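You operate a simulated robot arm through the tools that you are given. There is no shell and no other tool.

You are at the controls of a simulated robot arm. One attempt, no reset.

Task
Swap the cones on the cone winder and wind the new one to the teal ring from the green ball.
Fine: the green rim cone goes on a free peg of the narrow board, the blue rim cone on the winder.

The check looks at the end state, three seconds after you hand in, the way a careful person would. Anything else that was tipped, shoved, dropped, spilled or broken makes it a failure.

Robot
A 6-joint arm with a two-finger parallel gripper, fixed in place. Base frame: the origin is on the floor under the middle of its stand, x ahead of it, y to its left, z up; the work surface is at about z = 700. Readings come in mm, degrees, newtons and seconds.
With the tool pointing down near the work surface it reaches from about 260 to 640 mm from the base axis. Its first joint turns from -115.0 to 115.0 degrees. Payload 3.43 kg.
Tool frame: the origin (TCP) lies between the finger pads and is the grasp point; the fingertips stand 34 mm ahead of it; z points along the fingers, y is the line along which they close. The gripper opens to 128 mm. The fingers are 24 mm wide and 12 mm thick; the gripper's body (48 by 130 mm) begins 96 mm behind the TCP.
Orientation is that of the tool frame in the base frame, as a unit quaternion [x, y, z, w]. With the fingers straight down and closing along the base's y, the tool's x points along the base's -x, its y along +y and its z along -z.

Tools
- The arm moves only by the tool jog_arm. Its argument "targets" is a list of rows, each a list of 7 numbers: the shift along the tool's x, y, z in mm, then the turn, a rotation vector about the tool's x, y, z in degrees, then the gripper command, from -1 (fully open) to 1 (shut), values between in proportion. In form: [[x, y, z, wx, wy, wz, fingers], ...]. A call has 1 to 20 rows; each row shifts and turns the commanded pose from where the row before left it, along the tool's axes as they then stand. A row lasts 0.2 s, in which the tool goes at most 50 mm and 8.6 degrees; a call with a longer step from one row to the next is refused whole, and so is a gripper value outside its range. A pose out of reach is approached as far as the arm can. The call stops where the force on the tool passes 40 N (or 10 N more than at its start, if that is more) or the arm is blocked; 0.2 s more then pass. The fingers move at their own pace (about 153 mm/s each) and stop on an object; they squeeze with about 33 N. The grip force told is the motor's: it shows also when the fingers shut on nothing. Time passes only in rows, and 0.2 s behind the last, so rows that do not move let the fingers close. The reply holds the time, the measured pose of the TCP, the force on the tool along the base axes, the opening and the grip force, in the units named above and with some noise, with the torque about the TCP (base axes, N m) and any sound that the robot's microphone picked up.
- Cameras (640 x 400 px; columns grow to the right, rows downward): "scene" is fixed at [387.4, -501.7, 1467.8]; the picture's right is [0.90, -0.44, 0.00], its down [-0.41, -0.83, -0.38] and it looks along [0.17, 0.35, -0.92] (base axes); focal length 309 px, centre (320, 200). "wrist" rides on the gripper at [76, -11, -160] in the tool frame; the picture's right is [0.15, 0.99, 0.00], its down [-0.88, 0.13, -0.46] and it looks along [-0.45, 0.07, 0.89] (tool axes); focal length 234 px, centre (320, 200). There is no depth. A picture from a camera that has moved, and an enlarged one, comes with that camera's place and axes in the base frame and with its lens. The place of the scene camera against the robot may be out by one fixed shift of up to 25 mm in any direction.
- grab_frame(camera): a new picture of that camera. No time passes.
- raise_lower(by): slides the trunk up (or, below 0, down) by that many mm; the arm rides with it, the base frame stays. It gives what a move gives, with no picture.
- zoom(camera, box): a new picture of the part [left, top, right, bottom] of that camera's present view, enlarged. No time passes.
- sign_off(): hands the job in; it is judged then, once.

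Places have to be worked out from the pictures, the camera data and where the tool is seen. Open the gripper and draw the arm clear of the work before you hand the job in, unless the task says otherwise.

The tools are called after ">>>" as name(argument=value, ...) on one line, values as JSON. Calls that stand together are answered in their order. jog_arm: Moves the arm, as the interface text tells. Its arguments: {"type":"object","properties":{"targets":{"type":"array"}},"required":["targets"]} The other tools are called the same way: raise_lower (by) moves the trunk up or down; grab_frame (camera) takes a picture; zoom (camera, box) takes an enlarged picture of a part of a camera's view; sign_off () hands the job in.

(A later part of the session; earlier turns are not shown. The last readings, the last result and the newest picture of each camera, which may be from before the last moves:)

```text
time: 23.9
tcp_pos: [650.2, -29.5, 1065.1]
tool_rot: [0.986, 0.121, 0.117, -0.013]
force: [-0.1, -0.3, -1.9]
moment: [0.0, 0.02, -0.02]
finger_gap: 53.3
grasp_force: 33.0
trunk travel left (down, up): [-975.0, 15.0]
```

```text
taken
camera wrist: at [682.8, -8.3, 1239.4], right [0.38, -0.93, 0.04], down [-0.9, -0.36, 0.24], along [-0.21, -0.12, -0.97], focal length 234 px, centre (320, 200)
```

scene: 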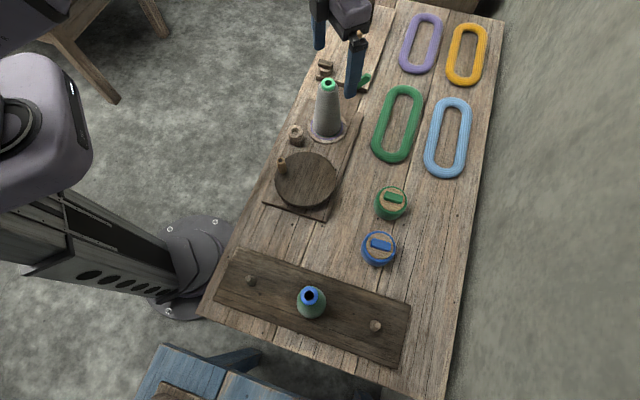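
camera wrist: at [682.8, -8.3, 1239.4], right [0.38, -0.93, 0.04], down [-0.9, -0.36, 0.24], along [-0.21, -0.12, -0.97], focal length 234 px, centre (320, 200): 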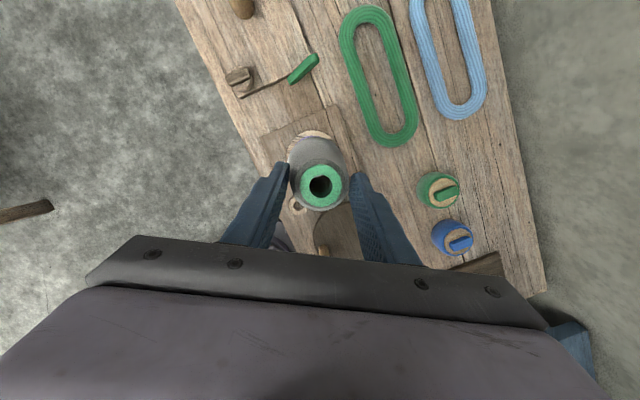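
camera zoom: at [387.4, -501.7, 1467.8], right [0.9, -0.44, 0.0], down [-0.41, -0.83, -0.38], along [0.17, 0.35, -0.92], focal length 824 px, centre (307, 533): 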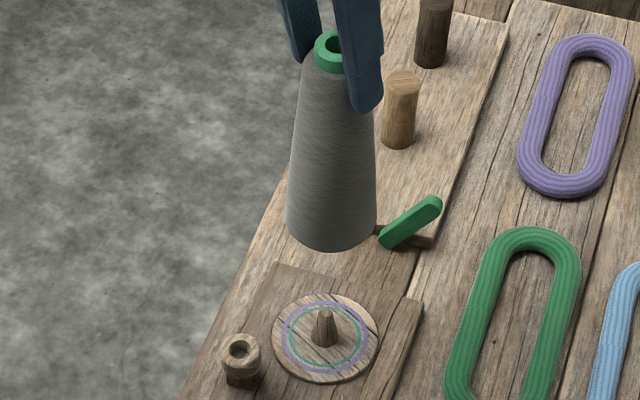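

The cone is clear. I zoom on the exposed rings and spindle for reference.

>>> zoom(camera="scene", box=[305, 105, 355, 145])

>>> zoom(camera="scene", box=[205, 230, 425, 370])

```text
10.00 times, centred on (330, 125) of scene
camera zoom: at [387.4, -501.7, 1467.8], right [0.9, -0.44, 0.0], down [-0.41, -0.83, -0.38], along [0.17, 0.35, -0.92], focal length 3092 px, centre (220, 950)
```

zoom: 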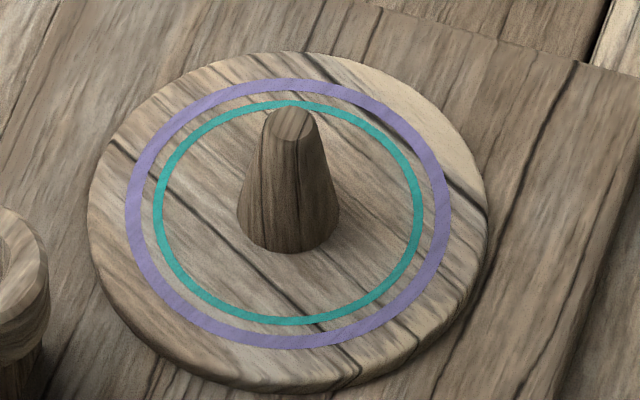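

```text
2.86 times, centred on (315, 300) of scene
camera zoom: at [387.4, -501.7, 1467.8], right [0.9, -0.44, 0.0], down [-0.41, -0.83, -0.38], along [0.17, 0.35, -0.92], focal length 883 px, centre (334, -86)
```

zoom: 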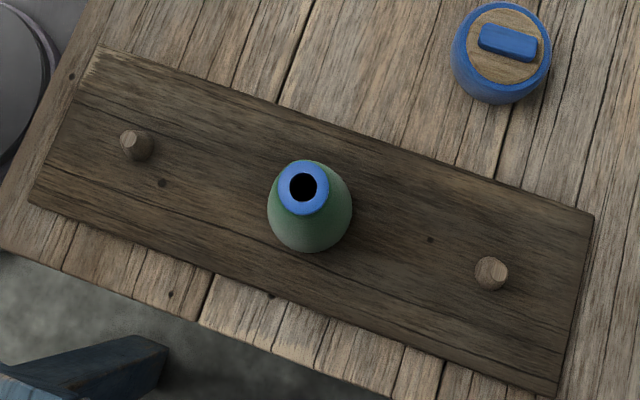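

Spindle and rings are clear: purple outer (r≈47), teal inner (r≈38). I carry the cone at this height toward the narrow board, stopping short of the left peg so I can see it.

>>> jog_arm(targets=[[-8.9, 4.0, -2.1, 0, 0, 0, 1], [-17.8, 8, -4.2, 0, 0, 0, 1], [-26.8, 11.9, -6.4, 0, 0, 0, 1], [-31.2, 13.9, -7.4, 0, 0, 0, 1], [-31.2, 13.9, -7.4, 0, 0, 0, 1], [-31.2, 13.9, -7.4, 0, 0, 0, 1], [-31.2, 13.9, -7.4, 0, 0, 0, 1], [-31.2, 13.9, -7.4, 0, 0, 0, 1], [-31.2, 13.9, -7.4, 0, 0, 0, 1], [-31.2, 13.9, -7.4, 0, 0, 0, 1], [-31.2, 13.9, -7.4, 0, 0, 0, 1], [-31.2, 13.9, -7.4, 0, 0, 0, 1], [-31.2, 13.9, -7.4, 0, 0, 0, 1], [-31.2, 13.9, -7.4, 0, 0, 0, 1], [-31.2, 13.9, -7.4, 0, 0, 0, 1], [-22.3, 9.9, -5.3, 0, 0, 0, 1], [-13.4, 6, -3.2, 0, 0, 0, 1], [-8, 3.6, -1.9, 0, 0, 0, 1]])

>>> grab_frame(camera="wrist")

>>> grab_frame(camera="scene")

```text
time: 27.6
tcp_pos: [230.2, -350.5, 1065.0]
tool_rot: [0.986, 0.121, 0.117, -0.013]
force: [-0.2, 0.6, -2.1]
moment: [-0.01, 0.01, 0.03]
finger_gap: 53.2
grasp_force: 33.1
trunk travel left (down, up): [-975.0, 15.0]
```

```text
taken
camera wrist: at [263.2, -330.2, 1239.3], right [0.38, -0.93, 0.04], down [-0.9, -0.36, 0.24], along [-0.21, -0.12, -0.97], focal length 234 px, centre (320, 200)
```

wrist: 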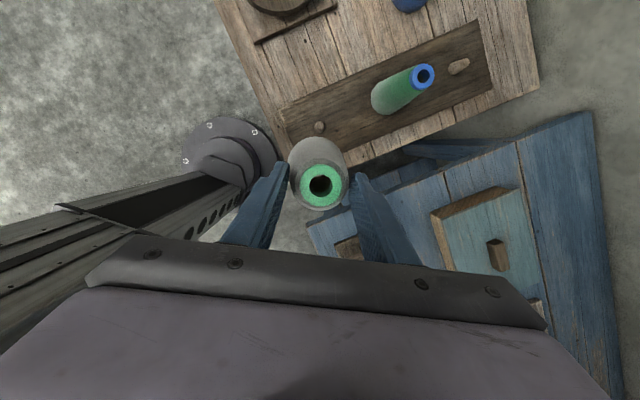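

```text
taken
```

scene: 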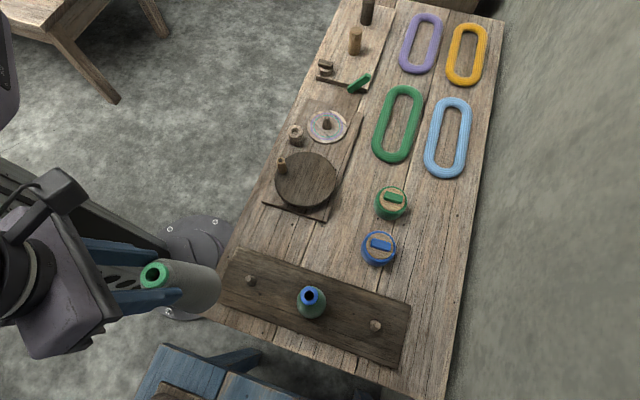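

I see the left peg just beyond the held cone; I zoom for accurate location.

>>> zoom(camera="wrist", box=[270, 90, 370, 150])

>>> zoom(camera="wrist", box=[280, 30, 500, 160])

>>> zoom(camera="scene", box=[100, 230, 340, 380])

```text
6.40 times, centred on (320, 120) of wrist
camera zoom: at [263.2, -330.2, 1239.3], right [0.38, -0.93, 0.04], down [-0.9, -0.36, 0.24], along [-0.21, -0.12, -0.97], focal length 1499 px, centre (320, 712)
```

zoom: 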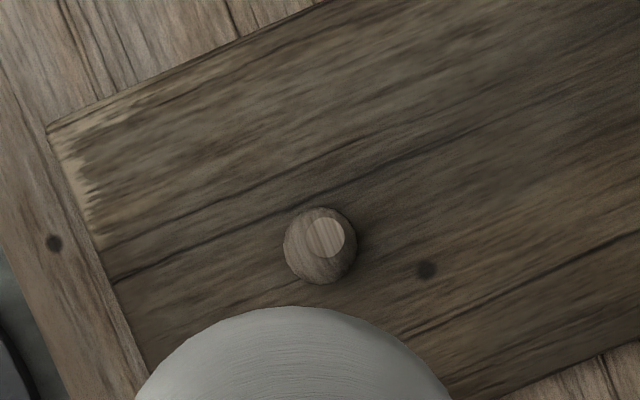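

```text
2.91 times, centred on (390, 95) of wrist
camera zoom: at [263.2, -330.2, 1239.3], right [0.38, -0.93, 0.04], down [-0.9, -0.36, 0.24], along [-0.21, -0.12, -0.97], focal length 681 px, centre (116, 506)
```

zoom: 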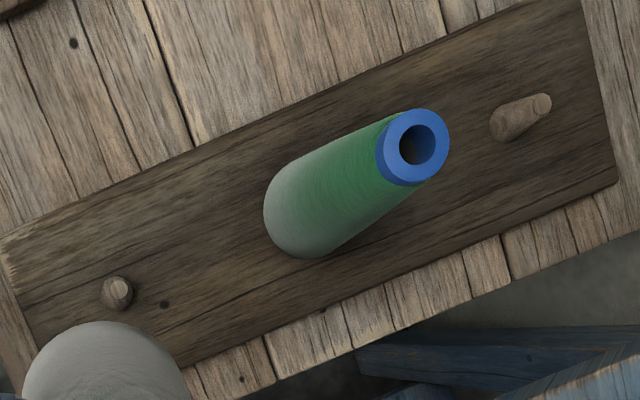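

```text
2.67 times, centred on (220, 305) of scene
camera zoom: at [387.4, -501.7, 1467.8], right [0.9, -0.44, 0.0], down [-0.41, -0.83, -0.38], along [0.17, 0.35, -0.92], focal length 824 px, centre (587, -80)
```

zoom: 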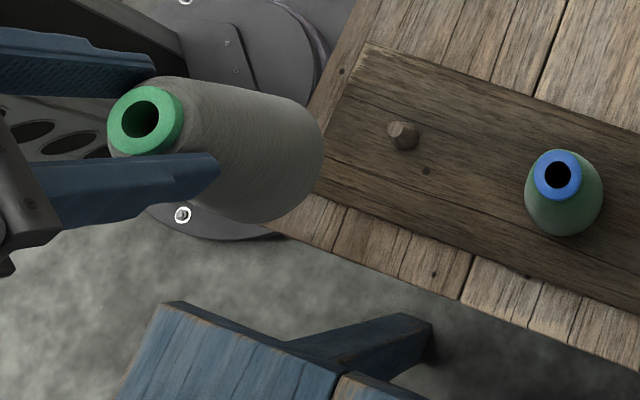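

I zoom on the held cone to check how it hangs (rim vs base centre).

>>> zoom(camera="wrist", box=[260, 120, 380, 220])

```text
4.00 times, centred on (320, 170) of wrist
camera zoom: at [263.2, -330.2, 1239.3], right [0.38, -0.93, 0.04], down [-0.9, -0.36, 0.24], along [-0.21, -0.12, -0.97], focal length 937 px, centre (320, 320)
```

zoom: 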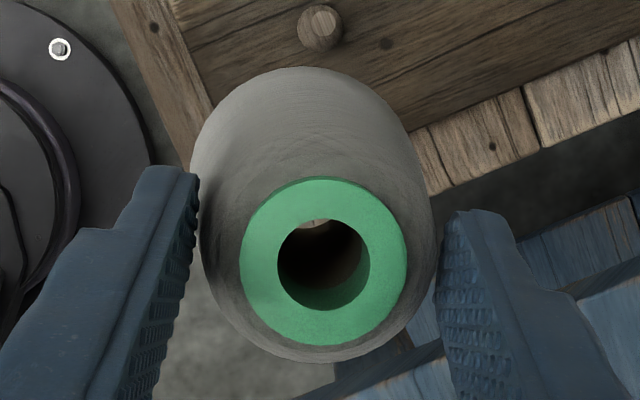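

Cone hangs nearly vertical, its axis about (7.5, 1.8) mm from the TCP in xy; the peg axis is at about (301, -336). I move over the peg and check in the scene view.

>>> jog_arm(targets=[[10.4, 0.5, 2.5, 0, 0, 0, 1], [20.9, 1, 5, 0, 0, 0, 1], [20.9, 1, 5, 0, 0, 0, 1], [10.5, 0.5, 2.6, 0, 0, 0, 1], [0, 0, 0, 0, 0, 0, 1]])

>>> zoom(camera="scene", box=[100, 180, 340, 380])

>>> grab_frame(camera="wrist")

```text
time: 28.9
tcp_pos: [293.3, -338.1, 1067.9]
tool_rot: [0.986, 0.121, 0.116, -0.012]
force: [0.9, 0.2, -3.2]
moment: [-0.01, -0.02, 0.0]
finger_gap: 53.2
grasp_force: 32.8
trunk travel left (down, up): [-975.0, 15.0]
```

```text
2.00 times, centred on (220, 280) of scene
camera zoom: at [387.4, -501.7, 1467.8], right [0.9, -0.44, 0.0], down [-0.41, -0.83, -0.38], along [0.17, 0.35, -0.92], focal length 618 px, centre (520, 40)
```

zoom: 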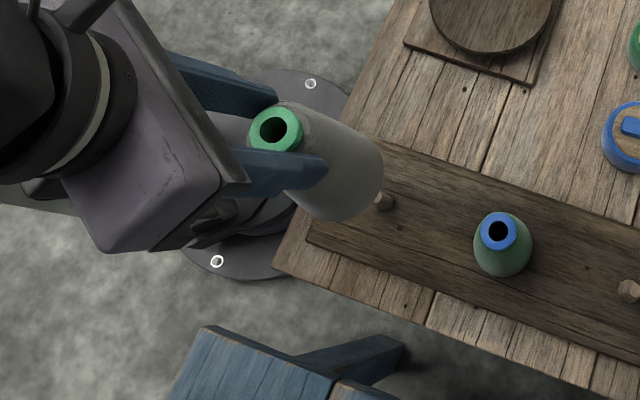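

```text
taken
camera wrist: at [325.9, -318.0, 1240.9], right [0.38, -0.93, 0.04], down [-0.9, -0.36, 0.24], along [-0.21, -0.12, -0.97], focal length 234 px, centre (320, 200)
```

wrist: 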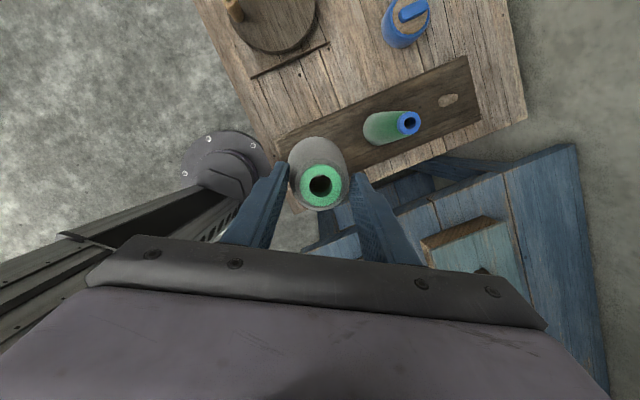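

Alignment looks plausible. I lower by trunk 105 mm so the cone bottom is just above the peg tip, and check.

>>> raise_lower(by=-105)

>>> zoom(camera="scene", box=[160, 200, 340, 350])

>>> grab_frame(camera="wrist")

```text
time: 30.2
tcp_pos: [292.7, -338.7, 962.2]
tool_rot: [0.986, 0.121, 0.117, -0.012]
force: [-1.2, -0.7, -2.2]
moment: [0.0, 0.02, 0.03]
finger_gap: 53.2
grasp_force: 32.6
trunk travel left (down, up): [-870.0, 120.0]
```

```text
2.67 times, centred on (250, 275) of scene
camera zoom: at [387.4, -501.7, 1467.8], right [0.9, -0.44, 0.0], down [-0.41, -0.83, -0.38], along [0.17, 0.35, -0.92], focal length 824 px, centre (507, 0)
```

zoom: 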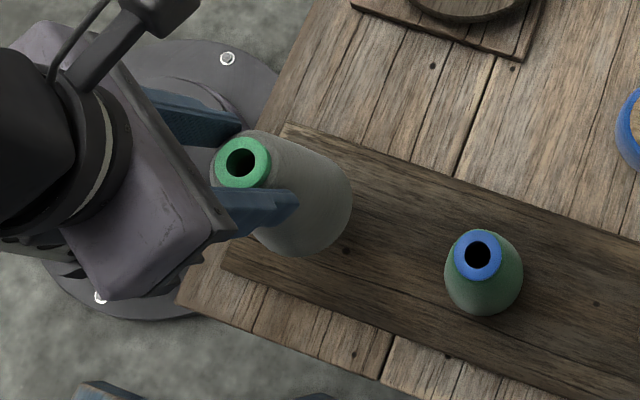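

```text
taken
camera wrist: at [325.8, -317.9, 1136.0], right [0.38, -0.93, 0.04], down [-0.9, -0.36, 0.24], along [-0.21, -0.12, -0.97], focal length 234 px, centre (320, 200)
```

wrist: 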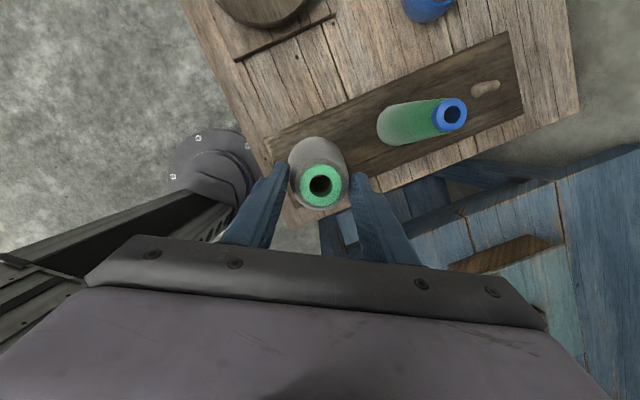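

Descending gently with the arm in small steps, watching the force.

>>> jog_arm(targets=[[-1.87, 0, 7.78, 0, 0, 0, 1], [-1.87, 0, 7.78, 0, 0, 0, 1], [-1.87, 0, 7.78, 0, 0, 0, 1], [-1.87, 0, 7.78, 0, 0, 0, 1], [-1.4, 0, 5.8, 0, 0, 0, 1], [0, 0, 0, 0, 0, 0, 1]])

>>> zoom(camera="scene", box=[200, 220, 340, 340])

```text
time: 31.6
tcp_pos: [291.6, -337.7, 924.0]
tool_rot: [0.986, 0.121, 0.117, -0.012]
force: [0.3, 0.0, -2.9]
moment: [0.02, 0.01, -0.01]
finger_gap: 53.1
grasp_force: 33.0
trunk travel left (down, up): [-870.0, 120.0]
```

```text
3.33 times, centred on (270, 280) of scene
camera zoom: at [387.4, -501.7, 1467.8], right [0.9, -0.44, 0.0], down [-0.41, -0.83, -0.38], along [0.17, 0.35, -0.92], focal length 1031 px, centre (487, -67)
```

zoom: 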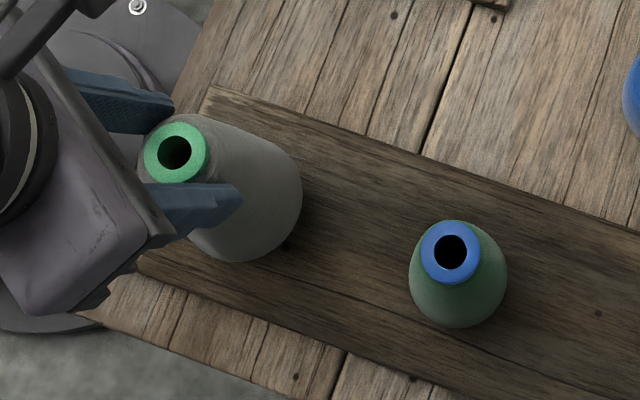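

No contact yet. I continue down in small steps toward the seat height (TCP about 895).

>>> jog_arm(targets=[[-0.5, 0, 6, 0, 0, 0, 1], [-1.2, 0, 5, 0, 0, 0, 1], [-1.2, 0, 5, 0, 0, 0, 1], [-1.0, 0, 4, 0, 0, 0, 1], [-1.0, 0, 4, 0, 0, 0, 1], [-0.7, 0, 3, 0, 0, 0, 1], [0, 0, 0, 0, 0, 0, 1]])

>>> zoom(camera="scene", box=[200, 220, 340, 340])

```text
time: 33.2
tcp_pos: [293.6, -339.0, 896.1]
tool_rot: [0.986, 0.12, 0.117, -0.013]
force: [0.1, 1.1, -3.1]
moment: [0.06, 0.01, 0.0]
finger_gap: 53.0
grasp_force: 33.3
trunk travel left (down, up): [-870.0, 120.0]
```

```text
3.33 times, centred on (270, 280) of scene
camera zoom: at [387.4, -501.7, 1467.8], right [0.9, -0.44, 0.0], down [-0.41, -0.83, -0.38], along [0.17, 0.35, -0.92], focal length 1031 px, centre (487, -67)
```

zoom: 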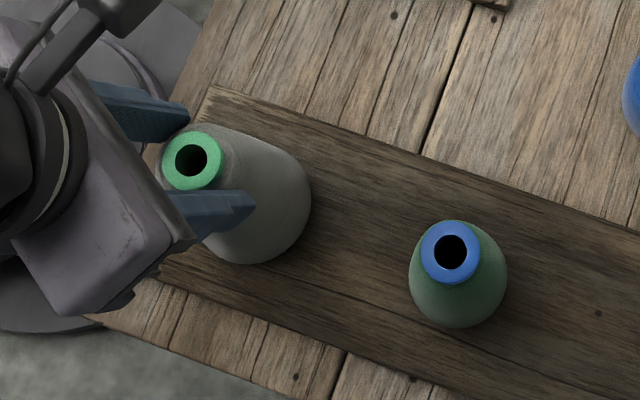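

Still hanging freely at TCP 896. I continue in 2–3 mm steps until it touches down.

>>> jog_arm(targets=[[-0.7, 0, 3, 0, 0, 0, 1], [-0.5, 0, 2, 0, 0, 0, 1], [-0.5, 0, 2, 0, 0, 0, 1], [0, 0, 0, 0, 0, 0, 1]])

```text
time: 34.2
tcp_pos: [294.2, -338.7, 888.8]
tool_rot: [0.986, 0.121, 0.117, -0.014]
force: [-0.2, 0.2, -3.0]
moment: [0.02, -0.05, 0.01]
finger_gap: 53.0
grasp_force: 33.1
trunk travel left (down, up): [-870.0, 120.0]
```

>>> jog_arm(targets=[[-0.5, 0, 2, 0, 0, 0, 1], [-0.5, 0, 2, 0, 0, 0, 1], [0, 0, 0, 0, 0, 0, 1]])

>>> zoom(camera="scene", box=[200, 220, 340, 340])

```text
time: 35.0
tcp_pos: [294.1, -338.3, 888.4]
tool_rot: [0.985, 0.121, 0.12, -0.009]
force: [-2.1, 0.3, 31.5]
moment: [0.17, 0.04, 0.01]
finger_gap: 52.9
grasp_force: 33.5
trunk travel left (down, up): [-870.0, 120.0]
```

```text
3.33 times, centred on (270, 280) of scene
camera zoom: at [387.4, -501.7, 1467.8], right [0.9, -0.44, 0.0], down [-0.41, -0.83, -0.38], along [0.17, 0.35, -0.92], focal length 1031 px, centre (487, -67)
```

zoom: 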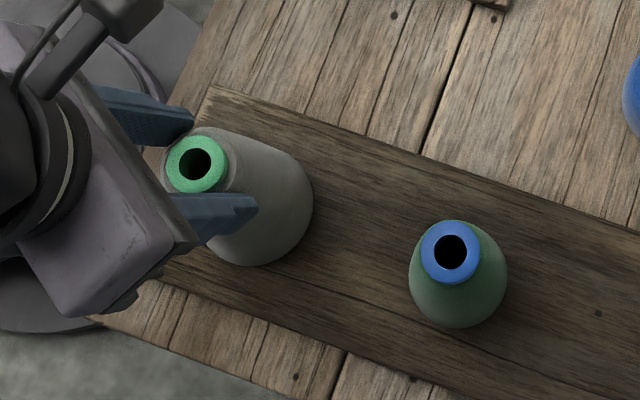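

Touchdown at TCP 888.4 – consistent with the cone seated on the board over the peg. I relieve the force, open, and rise straight up.

>>> jog_arm(targets=[[0.7, 0, -3, 0, 0, 0, 1], [0, 0, 0, 0, 0, 0, 0.0], [0, 0, 0, 0, 0, 0, -0.5], [0, 0, 0, 0, 0, 0, -1], [0, 0, 0, 0, 0, 0, -1], [0, 0, 0, 0, 0, 0, -1]])

>>> zoom(camera="scene", box=[200, 220, 340, 340])

>>> grab_frame(camera="wrist")

```text
time: 36.4
tcp_pos: [293.5, -336.6, 888.2]
tool_rot: [0.986, 0.121, 0.117, -0.013]
force: [-1.0, 0.2, -1.1]
moment: [-0.01, 0.02, 0.0]
finger_gap: 128.0
grasp_force: 0.1
trunk travel left (down, up): [-870.0, 120.0]
```

```text
3.33 times, centred on (270, 280) of scene
camera zoom: at [387.4, -501.7, 1467.8], right [0.9, -0.44, 0.0], down [-0.41, -0.83, -0.38], along [0.17, 0.35, -0.92], focal length 1031 px, centre (487, -67)
```

zoom: 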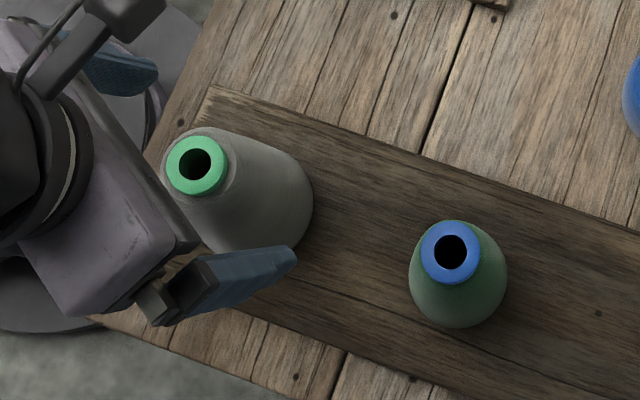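

```text
taken
camera wrist: at [326.2, -317.7, 1062.5], right [0.38, -0.93, 0.04], down [-0.9, -0.36, 0.24], along [-0.21, -0.12, -0.97], focal length 234 px, centre (320, 200)
```

wrist: 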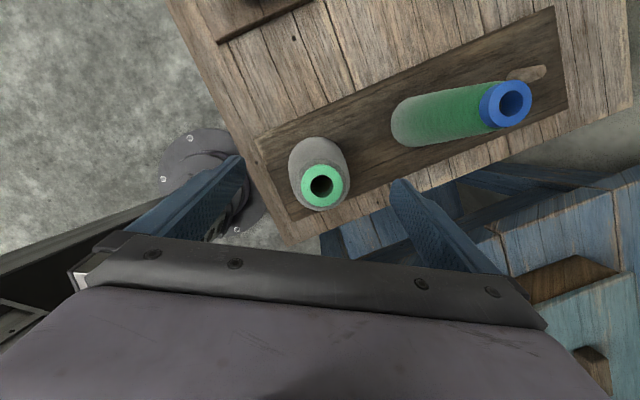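

Green-rim cone stands on the peg. I rise 110 mm and look at the blue-rim cone.

>>> jog_arm(targets=[[4.3, 0, -18, 0, 0, 0, -1], [8.6, 0, -35.7, 0, 0, 0, -1], [8.6, 0, -35.7, 0, 0, 0, -1], [4.3, 0, -18, 0, 0, 0, -1], [0, 0, 0, 0, 0, 0, -1]])

>>> grab_frame(camera="wrist")

>>> zoom(camera="wrist", box=[260, 50, 560, 230])

>>> zoom(camera="scene", box=[200, 220, 420, 360])

```text
time: 37.6
tcp_pos: [295.1, -336.8, 999.2]
tool_rot: [0.986, 0.12, 0.118, -0.012]
force: [0.1, 0.6, 1.9]
moment: [-0.01, -0.01, -0.01]
finger_gap: 128.0
grasp_force: 0.0
trunk travel left (down, up): [-870.0, 120.0]
```

```text
taken
camera wrist: at [327.7, -317.2, 1173.3], right [0.38, -0.93, 0.04], down [-0.9, -0.36, 0.24], along [-0.21, -0.12, -0.97], focal length 234 px, centre (320, 200)
```

wrist: 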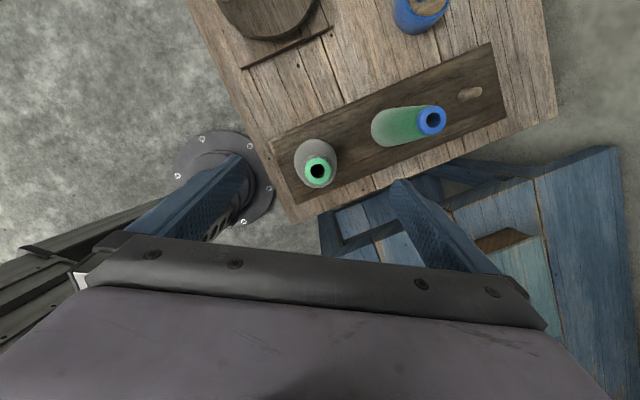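

```text
2.13 times, centred on (410, 140) of wrist
camera zoom: at [327.7, -317.2, 1173.3], right [0.38, -0.93, 0.04], down [-0.9, -0.36, 0.24], along [-0.21, -0.12, -0.97], focal length 500 px, centre (128, 328)
```

zoom: 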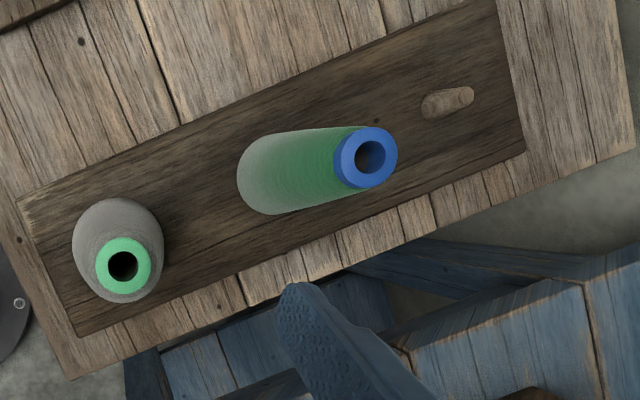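

```text
2.86 times, centred on (310, 290) of scene
camera zoom: at [387.4, -501.7, 1467.8], right [0.9, -0.44, 0.0], down [-0.41, -0.83, -0.38], along [0.17, 0.35, -0.92], focal length 883 px, centre (349, -57)
```

zoom: 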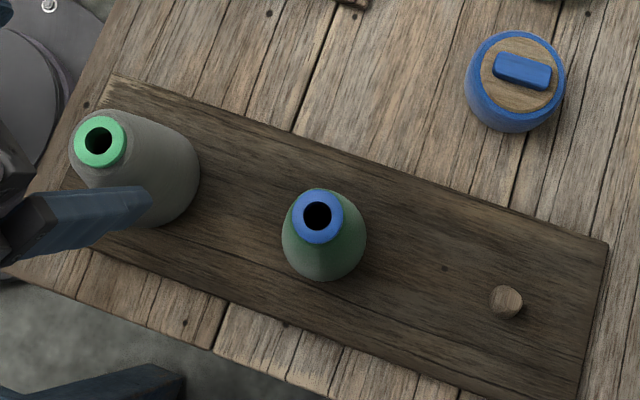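

Blue cone axis comes out at about (410, -445), rim top near z=878; it matches the peg spacing. I move to hover above it.

>>> jog_arm(targets=[[16.2, 33.2, 16.6, 0, 0, 0, -1], [16.2, 33.2, 16.6, 0, 0, 0, -1], [16.2, 33.2, 16.6, 0, 0, 0, -1], [16.3, 33.1, 16.6, 0, 0, 0, -1], [0, 0, 0, 0, 0, 0, -1]])

>>> grab_frame(camera="wrist")

>>> zoom(camera="wrist", box=[220, 90, 420, 240])

>>> zoom(camera="scene", box=[200, 200, 420, 360])

```text
time: 38.8
tcp_pos: [402.4, -446.3, 952.2]
tool_rot: [0.986, 0.12, 0.118, -0.013]
force: [-0.1, 0.0, -0.3]
moment: [0.01, 0.01, 0.04]
finger_gap: 127.9
grasp_force: 0.1
trunk travel left (down, up): [-870.0, 120.0]
```

```text
taken
camera wrist: at [434.5, -426.4, 1125.9], right [0.38, -0.93, 0.04], down [-0.9, -0.36, 0.24], along [-0.21, -0.12, -0.97], focal length 234 px, centre (320, 200)
```

wrist: 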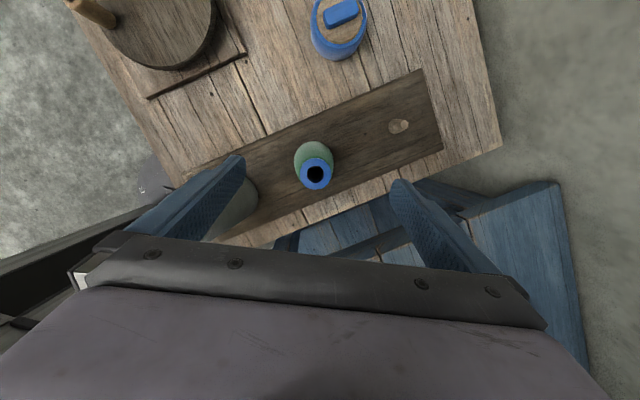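

```text
2.67 times, centred on (320, 165) of wrist
camera zoom: at [434.5, -426.4, 1125.9], right [0.38, -0.93, 0.04], down [-0.9, -0.36, 0.24], along [-0.21, -0.12, -0.97], focal length 624 px, centre (320, 293)
```

zoom: 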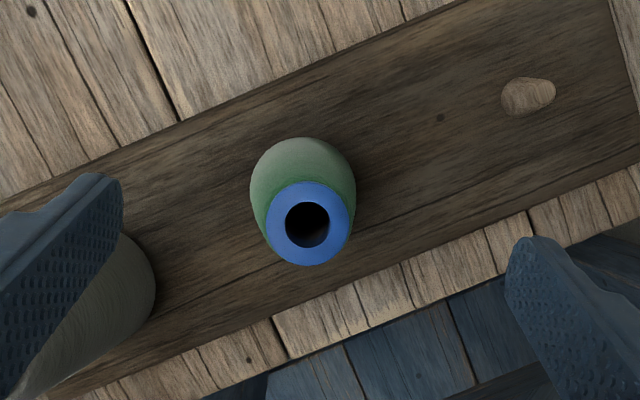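

```text
2.50 times, centred on (310, 280) of scene
camera zoom: at [387.4, -501.7, 1467.8], right [0.9, -0.44, 0.0], down [-0.41, -0.83, -0.38], along [0.17, 0.35, -0.92], focal length 773 px, centre (345, 0)
```

zoom: 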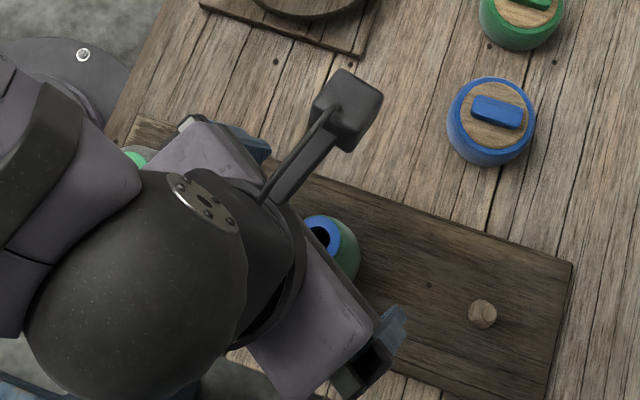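

Rim is about 2.4 mm off in the closing direction; I correct it and descend to grip the body about 35 mm below the rim.

>>> jog_arm(targets=[[0, -2.4, 0, 0, 0, 0, -1], [-4.5, 0, 18.5, 0, 0, 0, -1], [-4.5, 0, 18.5, 0, 0, 0, -1], [-4.5, 0, 18.5, 0, 0, 0, -1], [-4.5, 0, 18.5, 0, 0, 0, -1], [0, 0, 0, 0, 0, 0, -1]])

>>> zoom(camera="wrist", box=[220, 90, 420, 240])

```text
time: 40.2
tcp_pos: [402.1, -445.7, 873.6]
tool_rot: [0.986, 0.121, 0.117, -0.013]
force: [-0.3, -0.1, -0.5]
moment: [-0.01, 0.0, 0.01]
finger_gap: 127.8
grasp_force: 0.0
trunk travel left (down, up): [-870.0, 120.0]
```

```text
2.67 times, centred on (320, 165) of wrist
camera zoom: at [434.2, -424.9, 1047.1], right [0.38, -0.93, 0.04], down [-0.9, -0.36, 0.24], along [-0.21, -0.12, -0.97], focal length 624 px, centre (320, 293)
```

zoom: 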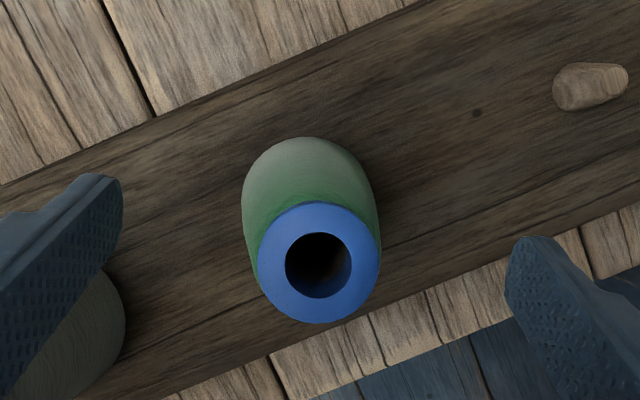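

Well centred now. I close on the body.

>>> jog_arm(targets=[[0, 0, 0, 0, 0, 0, 0.1], [0, 0, 0, 0, 0, 0, 0.1], [0, 0, 0, 0, 0, 0, 1], [0, 0, 0, 0, 0, 0, 1], [0, 0, 0, 0, 0, 0, 1]])

>>> zoom(camera="wrist", box=[220, 90, 420, 240])

```text
time: 41.4
tcp_pos: [401.8, -444.7, 874.1]
tool_rot: [0.986, 0.121, 0.118, -0.012]
force: [-0.1, -0.7, 0.2]
moment: [0.03, 0.04, -0.01]
finger_gap: 46.6
grasp_force: 32.7
trunk travel left (down, up): [-870.0, 120.0]
```

```text
2.67 times, centred on (320, 165) of wrist
camera zoom: at [434.3, -424.9, 1047.3], right [0.38, -0.93, 0.04], down [-0.9, -0.36, 0.24], along [-0.21, -0.12, -0.97], focal length 624 px, centre (320, 293)
```

zoom: 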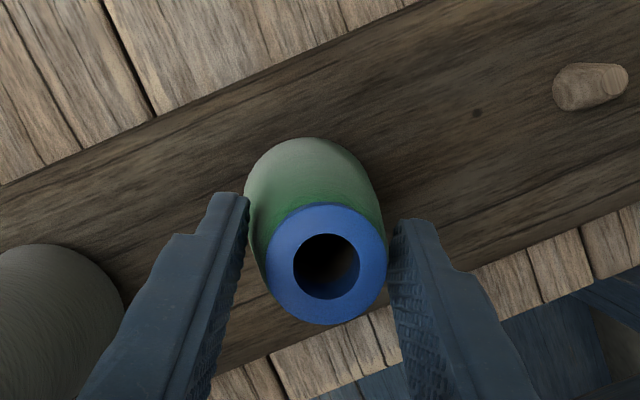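

Gap 46.6 mm on the body. I lift slowly and check.

>>> jog_arm(targets=[[1, 0, -4, 0, 0, 0, 1], [1.2, 0, -5, 0, 0, 0, 1], [1.2, 0, -5, 0, 0, 0, 1], [1.2, 0, -5, 0, 0, 0, 1], [0, 0, 0, 0, 0, 0, 1]])

>>> raise_lower(by=105)

>>> grab_frame(camera="scene")

>>> grab_frame(camera="wrist")

```text
time: 42.6
tcp_pos: [401.3, -444.9, 892.4]
tool_rot: [0.986, 0.121, 0.117, -0.013]
force: [-0.1, -0.2, 1.0]
moment: [-0.05, -0.02, -0.03]
finger_gap: 42.9
grasp_force: 33.3
trunk travel left (down, up): [-870.0, 120.0]
```

```text
time: 44.0
tcp_pos: [401.1, -445.5, 996.4]
tool_rot: [0.986, 0.121, 0.117, -0.013]
force: [0.0, -0.1, -1.2]
moment: [0.03, 0.03, 0.03]
finger_gap: 42.9
grasp_force: 33.1
trunk travel left (down, up): [-975.0, 15.0]
```

```text
taken
```

scene: 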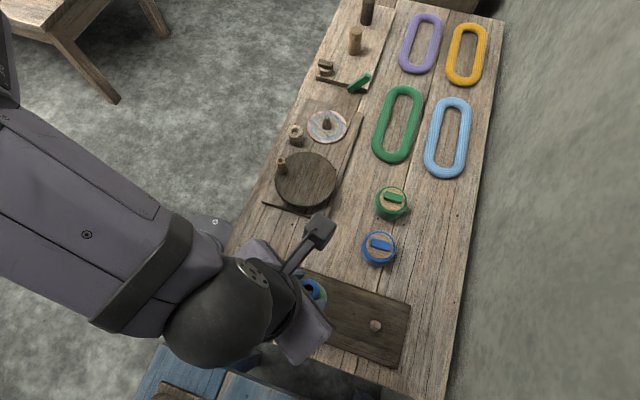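

```text
taken
camera wrist: at [433.9, -425.7, 1171.3], right [0.38, -0.93, 0.04], down [-0.9, -0.36, 0.24], along [-0.21, -0.12, -0.97], focal length 234 px, centre (320, 200)
```

wrist: 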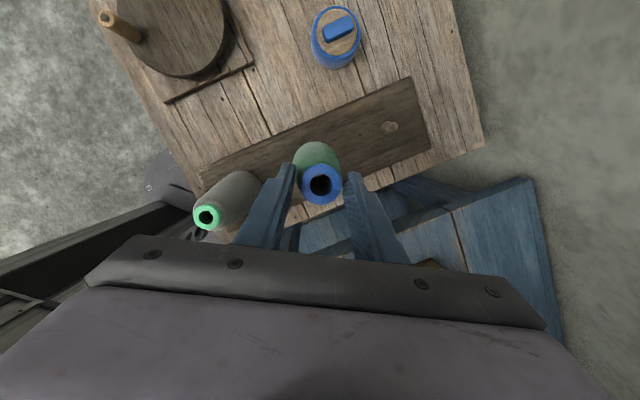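

It slipped a little during the first lift (gap now 42.9) but then held through the trunk rise, with weight 1.2 N. I zoom in to check the grip before carrying it.

>>> zoom(camera="wrist", box=[250, 110, 390, 230])

>>> zoom(camera="scene", box=[240, 200, 400, 350])

```text
3.33 times, centred on (320, 170) of wrist
camera zoom: at [433.9, -425.7, 1171.3], right [0.38, -0.93, 0.04], down [-0.9, -0.36, 0.24], along [-0.21, -0.12, -0.97], focal length 781 px, centre (320, 300)
```

zoom: 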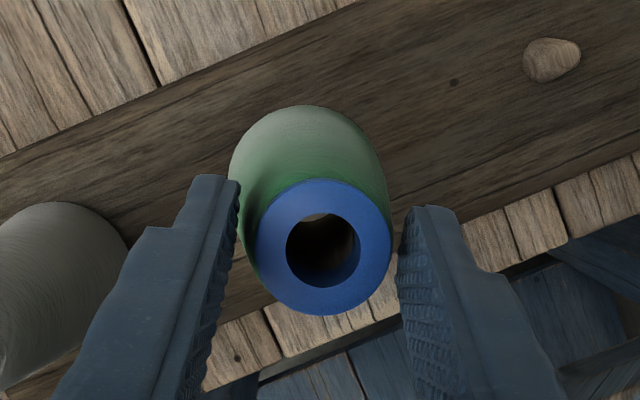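

```text
2.67 times, centred on (320, 275) of scene
camera zoom: at [387.4, -501.7, 1467.8], right [0.9, -0.44, 0.0], down [-0.41, -0.83, -0.38], along [0.17, 0.35, -0.92], focal length 824 px, centre (320, 0)
```

zoom: 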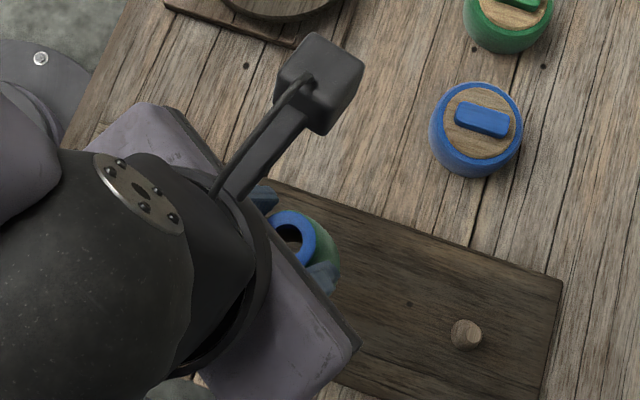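

Cone is held vertically, axis ≈ (6, 1.2) from the TCP. I raise a bit more and carry it gently toward the winder, stopping about 100 mm short to see the spindle.

>>> jog_arm(targets=[[1.6, 0, -7, 0, 0, 0, 1], [3.5, 0, -14.6, 0, 0, 0, 1], [3.5, 0, -14.6, 0, 0, 0, 1], [1.6, 0, -6.5, 0, 0, 0, 1]])

>>> jog_arm(targets=[[4.5, -6.6, 1.1, 0, 0, 0, 1], [9, -13.1, 2.1, 0, 0, 0, 1], [13.4, -19.7, 3.2, 0, 0, 0, 1], [15.7, -22.9, 3.7, 0, 0, 0, 1], [15.7, -22.9, 3.7, 0, 0, 0, 1], [15.7, -22.9, 3.7, 0, 0, 0, 1], [15.7, -22.9, 3.7, 0, 0, 0, 1], [15.7, -22.9, 3.7, 0, 0, 0, 1], [15.7, -22.9, 3.7, 0, 0, 0, 1], [15.7, -22.9, 3.7, 0, 0, 0, 1], [15.7, -22.9, 3.7, 0, 0, 0, 1], [15.7, -22.9, 3.7, 0, 0, 0, 1], [15.7, -22.9, 3.7, 0, 0, 0, 1], [15.7, -22.9, 3.7, 0, 0, 0, 1], [15.7, -22.9, 3.7, 0, 0, 0, 1], [9, -13.1, 2.1, 0, 0, 0, 1], [4.5, -6.6, 1.1, 0, 0, 0, 1], [2.8, -4.1, 0.7, 0, 0, 0, 1]])

>>> grab_frame(camera="wrist")

>>> grab_frame(camera="scene")

```text
time: 45.0
tcp_pos: [400.2, -446.4, 1041.7]
tool_rot: [0.986, 0.121, 0.117, -0.013]
force: [0.8, 0.1, -1.3]
moment: [0.01, 0.05, -0.02]
finger_gap: 42.7
grasp_force: 32.6
trunk travel left (down, up): [-975.0, 15.0]
```

```text
time: 48.8
tcp_pos: [551.3, -60.2, 1041.0]
tool_rot: [0.986, 0.121, 0.116, -0.012]
force: [0.3, -0.3, -1.9]
moment: [-0.01, 0.0, -0.01]
finger_gap: 42.7
grasp_force: 32.9
trunk travel left (down, up): [-975.0, 15.0]
```

```text
taken
camera wrist: at [582.5, -40.0, 1214.9], right [0.38, -0.93, 0.04], down [-0.9, -0.36, 0.24], along [-0.21, -0.12, -0.97], focal length 234 px, centre (320, 200)
```

wrist: 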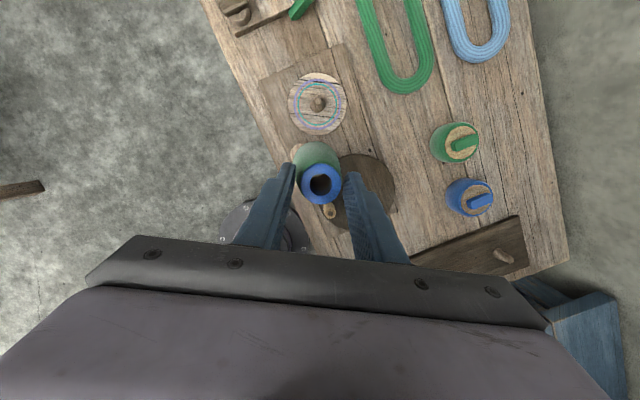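

```text
taken
```

scene: 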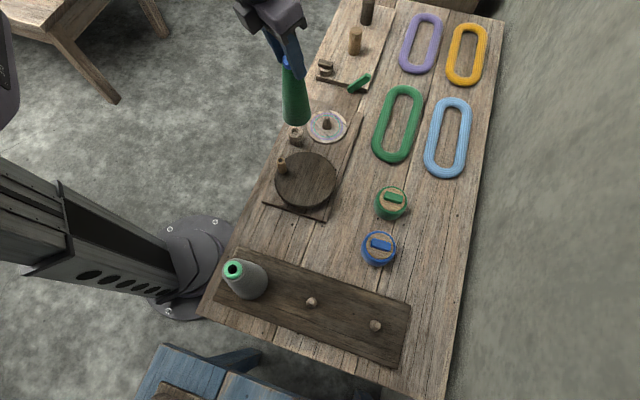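

Held well. I zoom on the spindle in the wrist view to fix its position.

>>> zoom(camera="wrist", box=[270, 60, 370, 140])

>>> zoom(camera="wrist", box=[260, 120, 400, 240])

>>> zoom(camera="scene", box=[190, 220, 430, 370])

```text
5.00 times, centred on (320, 100) of wrist
camera zoom: at [582.5, -40.0, 1214.9], right [0.38, -0.93, 0.04], down [-0.9, -0.36, 0.24], along [-0.21, -0.12, -0.97], focal length 1171 px, centre (320, 700)
```

zoom: 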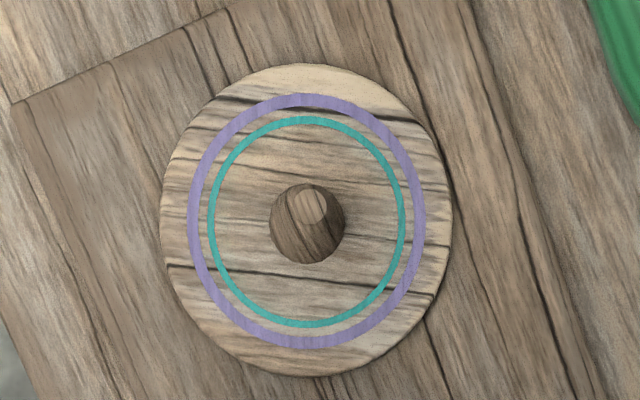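

```text
3.33 times, centred on (330, 180) of wrist
camera zoom: at [582.5, -40.0, 1214.9], right [0.38, -0.93, 0.04], down [-0.9, -0.36, 0.24], along [-0.21, -0.12, -0.97], focal length 781 px, centre (287, 267)
```

zoom: 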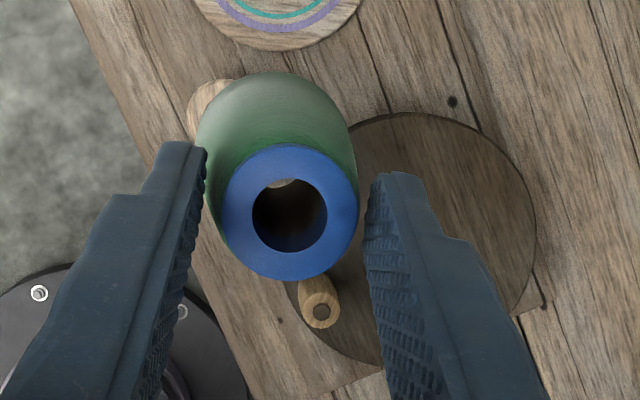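

```text
2.67 times, centred on (310, 295) of scene
camera zoom: at [387.4, -501.7, 1467.8], right [0.9, -0.44, 0.0], down [-0.41, -0.83, -0.38], along [0.17, 0.35, -0.92], focal length 824 px, centre (347, -53)
```

zoom: 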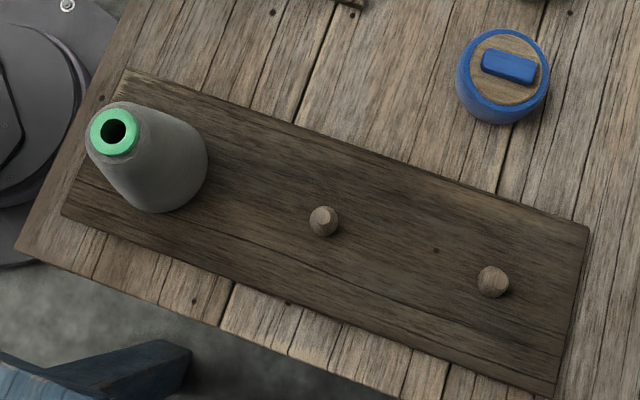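

Spindle axis at about (656, -25). I move the cone over it.

>>> jog_arm(targets=[[9.7, -0.9, 2.3, 0, 0, 0, 1], [19.4, -1.8, 4.7, 0, 0, 0, 1], [24.2, -2.2, 5.8, 0, 0, 0, 1], [24.2, -2.2, 5.8, 0, 0, 0, 1], [15.5, -1.4, 3.7, 0, 0, 0, 1], [8.1, -0.7, 2, 0, 0, 0, 1], [0, 0, 0, 0, 0, 0, 1]])

>>> zoom(camera="scene", box=[260, 10, 400, 150])

>>> zoom(camera="wrist", box=[260, 120, 400, 240])

```text
time: 50.4
tcp_pos: [650.3, -26.6, 1042.4]
tool_rot: [0.986, 0.121, 0.117, -0.013]
force: [0.6, 0.2, -1.5]
moment: [0.07, -0.01, -0.01]
finger_gap: 42.6
grasp_force: 32.7
trunk travel left (down, up): [-975.0, 15.0]
```

```text
2.86 times, centred on (330, 80) of scene
camera zoom: at [387.4, -501.7, 1467.8], right [0.9, -0.44, 0.0], down [-0.41, -0.83, -0.38], along [0.17, 0.35, -0.92], focal length 883 px, centre (291, 543)
```

zoom: 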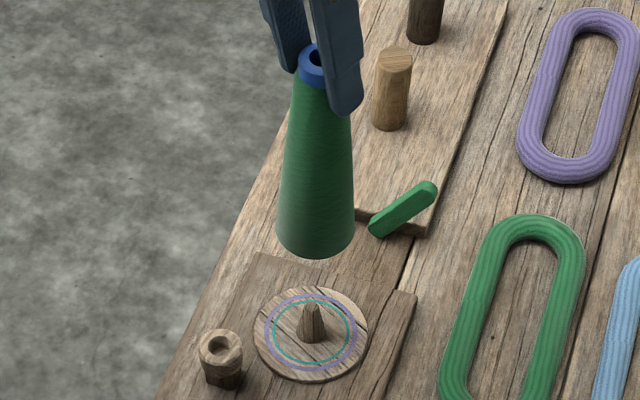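

```text
3.33 times, centred on (330, 180) of wrist
camera zoom: at [682.4, -6.2, 1215.5], right [0.38, -0.93, 0.04], down [-0.9, -0.36, 0.24], along [-0.21, -0.12, -0.97], focal length 781 px, centre (287, 267)
```

zoom: 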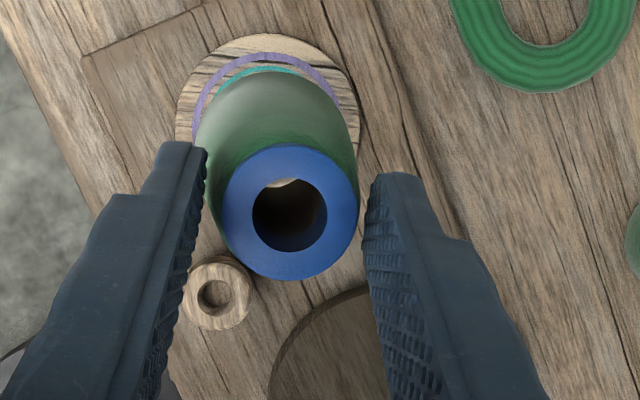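

Cone hangs vertical over the spindle. I lower by trunk 75 mm, then check.

>>> raise_lower(by=-75)

>>> zoom(camera="scene", box=[270, 30, 390, 150])

```text
time: 51.5
tcp_pos: [650.3, -26.5, 965.2]
tool_rot: [0.986, 0.12, 0.117, -0.012]
force: [-1.2, 0.3, -1.4]
moment: [0.02, -0.01, 0.0]
finger_gap: 42.5
grasp_force: 33.3
trunk travel left (down, up): [-900.0, 90.0]
```

```text
3.33 times, centred on (330, 90) of scene
camera zoom: at [387.4, -501.7, 1467.8], right [0.9, -0.44, 0.0], down [-0.41, -0.83, -0.38], along [0.17, 0.35, -0.92], focal length 1031 px, centre (287, 567)
```

zoom: 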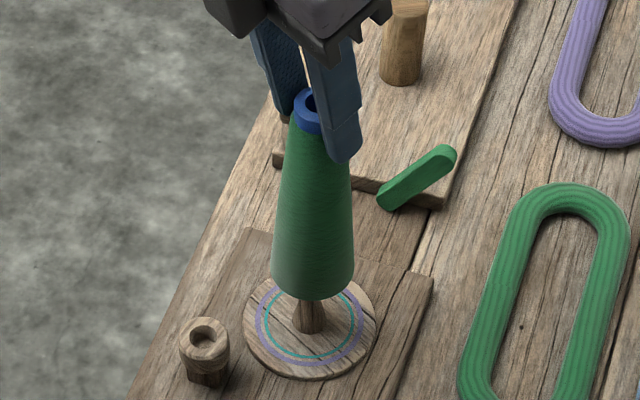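

Alignment looks right. I keep lowering with the trunk in small steps.

>>> raise_lower(by=-25)

>>> raise_lower(by=-20)

>>> zoom(camera="scene", box=[270, 30, 390, 150])

```text
time: 52.2
tcp_pos: [649.2, -26.3, 941.9]
tool_rot: [0.986, 0.121, 0.116, -0.012]
force: [0.2, 0.8, -1.4]
moment: [0.01, 0.0, 0.01]
finger_gap: 42.6
grasp_force: 33.1
trunk travel left (down, up): [-875.0, 115.0]
```

```text
time: 52.9
tcp_pos: [649.2, -26.3, 920.4]
tool_rot: [0.986, 0.12, 0.117, -0.013]
force: [0.1, 1.2, -1.3]
moment: [-0.02, 0.01, -0.02]
finger_gap: 42.5
grasp_force: 33.2
trunk travel left (down, up): [-855.0, 135.0]
```

```text
3.33 times, centred on (330, 90) of scene
camera zoom: at [387.4, -501.7, 1467.8], right [0.9, -0.44, 0.0], down [-0.41, -0.83, -0.38], along [0.17, 0.35, -0.92], focal length 1031 px, centre (287, 567)
```

zoom: 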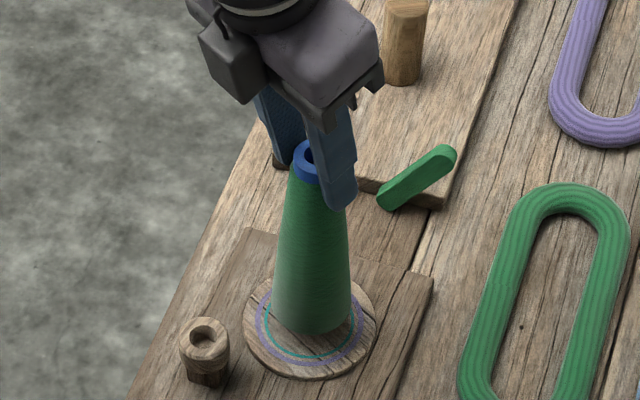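

>>> raise_lower(by=-12)

>>> raise_lower(by=-5)

>>> zoom(camera="scene", box=[270, 30, 390, 150])

```text
time: 53.5
tcp_pos: [650.0, -26.0, 909.6]
tool_rot: [0.986, 0.121, 0.117, -0.013]
force: [-0.1, 0.3, -2.0]
moment: [-0.03, 0.0, -0.02]
finger_gap: 42.8
grasp_force: 32.7
trunk travel left (down, up): [-843.0, 147.0]
```

```text
time: 54.0
tcp_pos: [649.3, -26.4, 904.0]
tool_rot: [0.986, 0.121, 0.117, -0.013]
force: [0.8, 0.7, -1.0]
moment: [-0.02, 0.0, 0.02]
finger_gap: 42.4
grasp_force: 32.8
trunk travel left (down, up): [-838.0, 152.0]
```

```text
3.33 times, centred on (330, 90) of scene
camera zoom: at [387.4, -501.7, 1467.8], right [0.9, -0.44, 0.0], down [-0.41, -0.83, -0.38], along [0.17, 0.35, -0.92], focal length 1031 px, centre (287, 567)
```

zoom: 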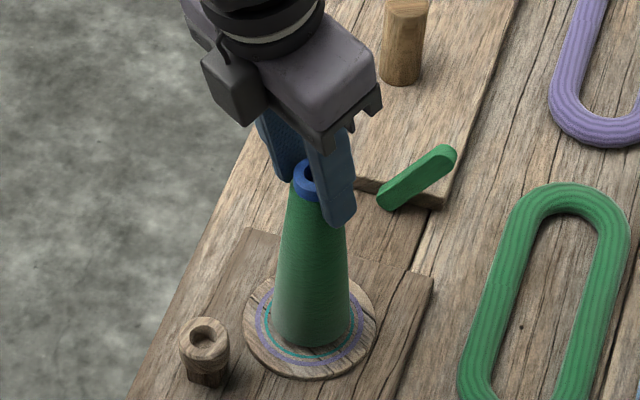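

Nearly down; continuing with a few millimetres at a time until touchdown.

>>> raise_lower(by=-4)

>>> raise_lower(by=-3)

```text
time: 54.6
tcp_pos: [649.0, -26.3, 901.6]
tool_rot: [0.985, 0.121, 0.118, -0.013]
force: [-2.4, 0.1, 5.6]
moment: [-0.07, 0.27, -0.04]
finger_gap: 42.7
grasp_force: 33.0
trunk travel left (down, up): [-834.0, 156.0]
```

```text
time: 55.1
tcp_pos: [649.1, -26.6, 902.0]
tool_rot: [0.985, 0.122, 0.121, -0.012]
force: [-3.6, 1.0, 21.5]
moment: [0.03, 0.59, -0.01]
finger_gap: 42.3
grasp_force: 33.3
trunk travel left (down, up): [-831.0, 159.0]
```

Contact near TCP 902. I check whether the cone base is down flat on the plate.

>>> zoom(camera="scene", box=[290, 60, 370, 150])

>>> zoom(camera="wrist", box=[260, 120, 400, 240])

```text
4.44 times, centred on (330, 105) of scene
camera zoom: at [387.4, -501.7, 1467.8], right [0.9, -0.44, 0.0], down [-0.41, -0.83, -0.38], along [0.17, 0.35, -0.92], focal length 1374 px, centre (276, 622)
```

zoom: 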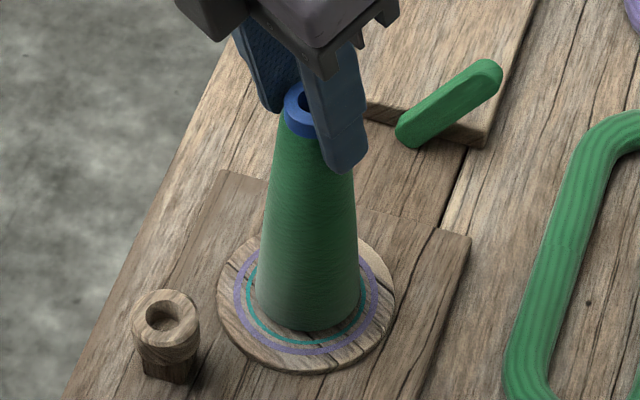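

```text
3.33 times, centred on (330, 180) of wrist
camera zoom: at [680.6, -6.1, 1076.0], right [0.38, -0.93, 0.04], down [-0.9, -0.36, 0.23], along [-0.2, -0.12, -0.97], focal length 781 px, centre (287, 267)
```

zoom: 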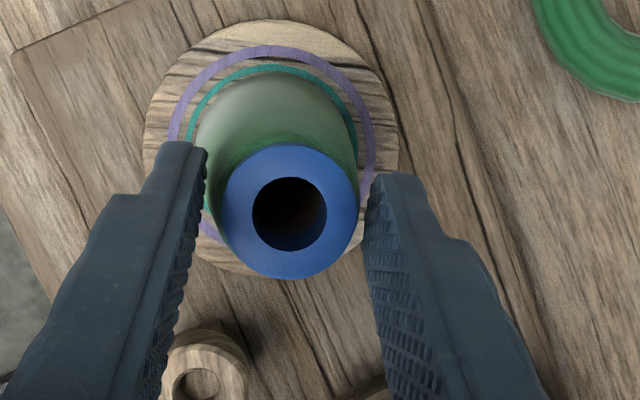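

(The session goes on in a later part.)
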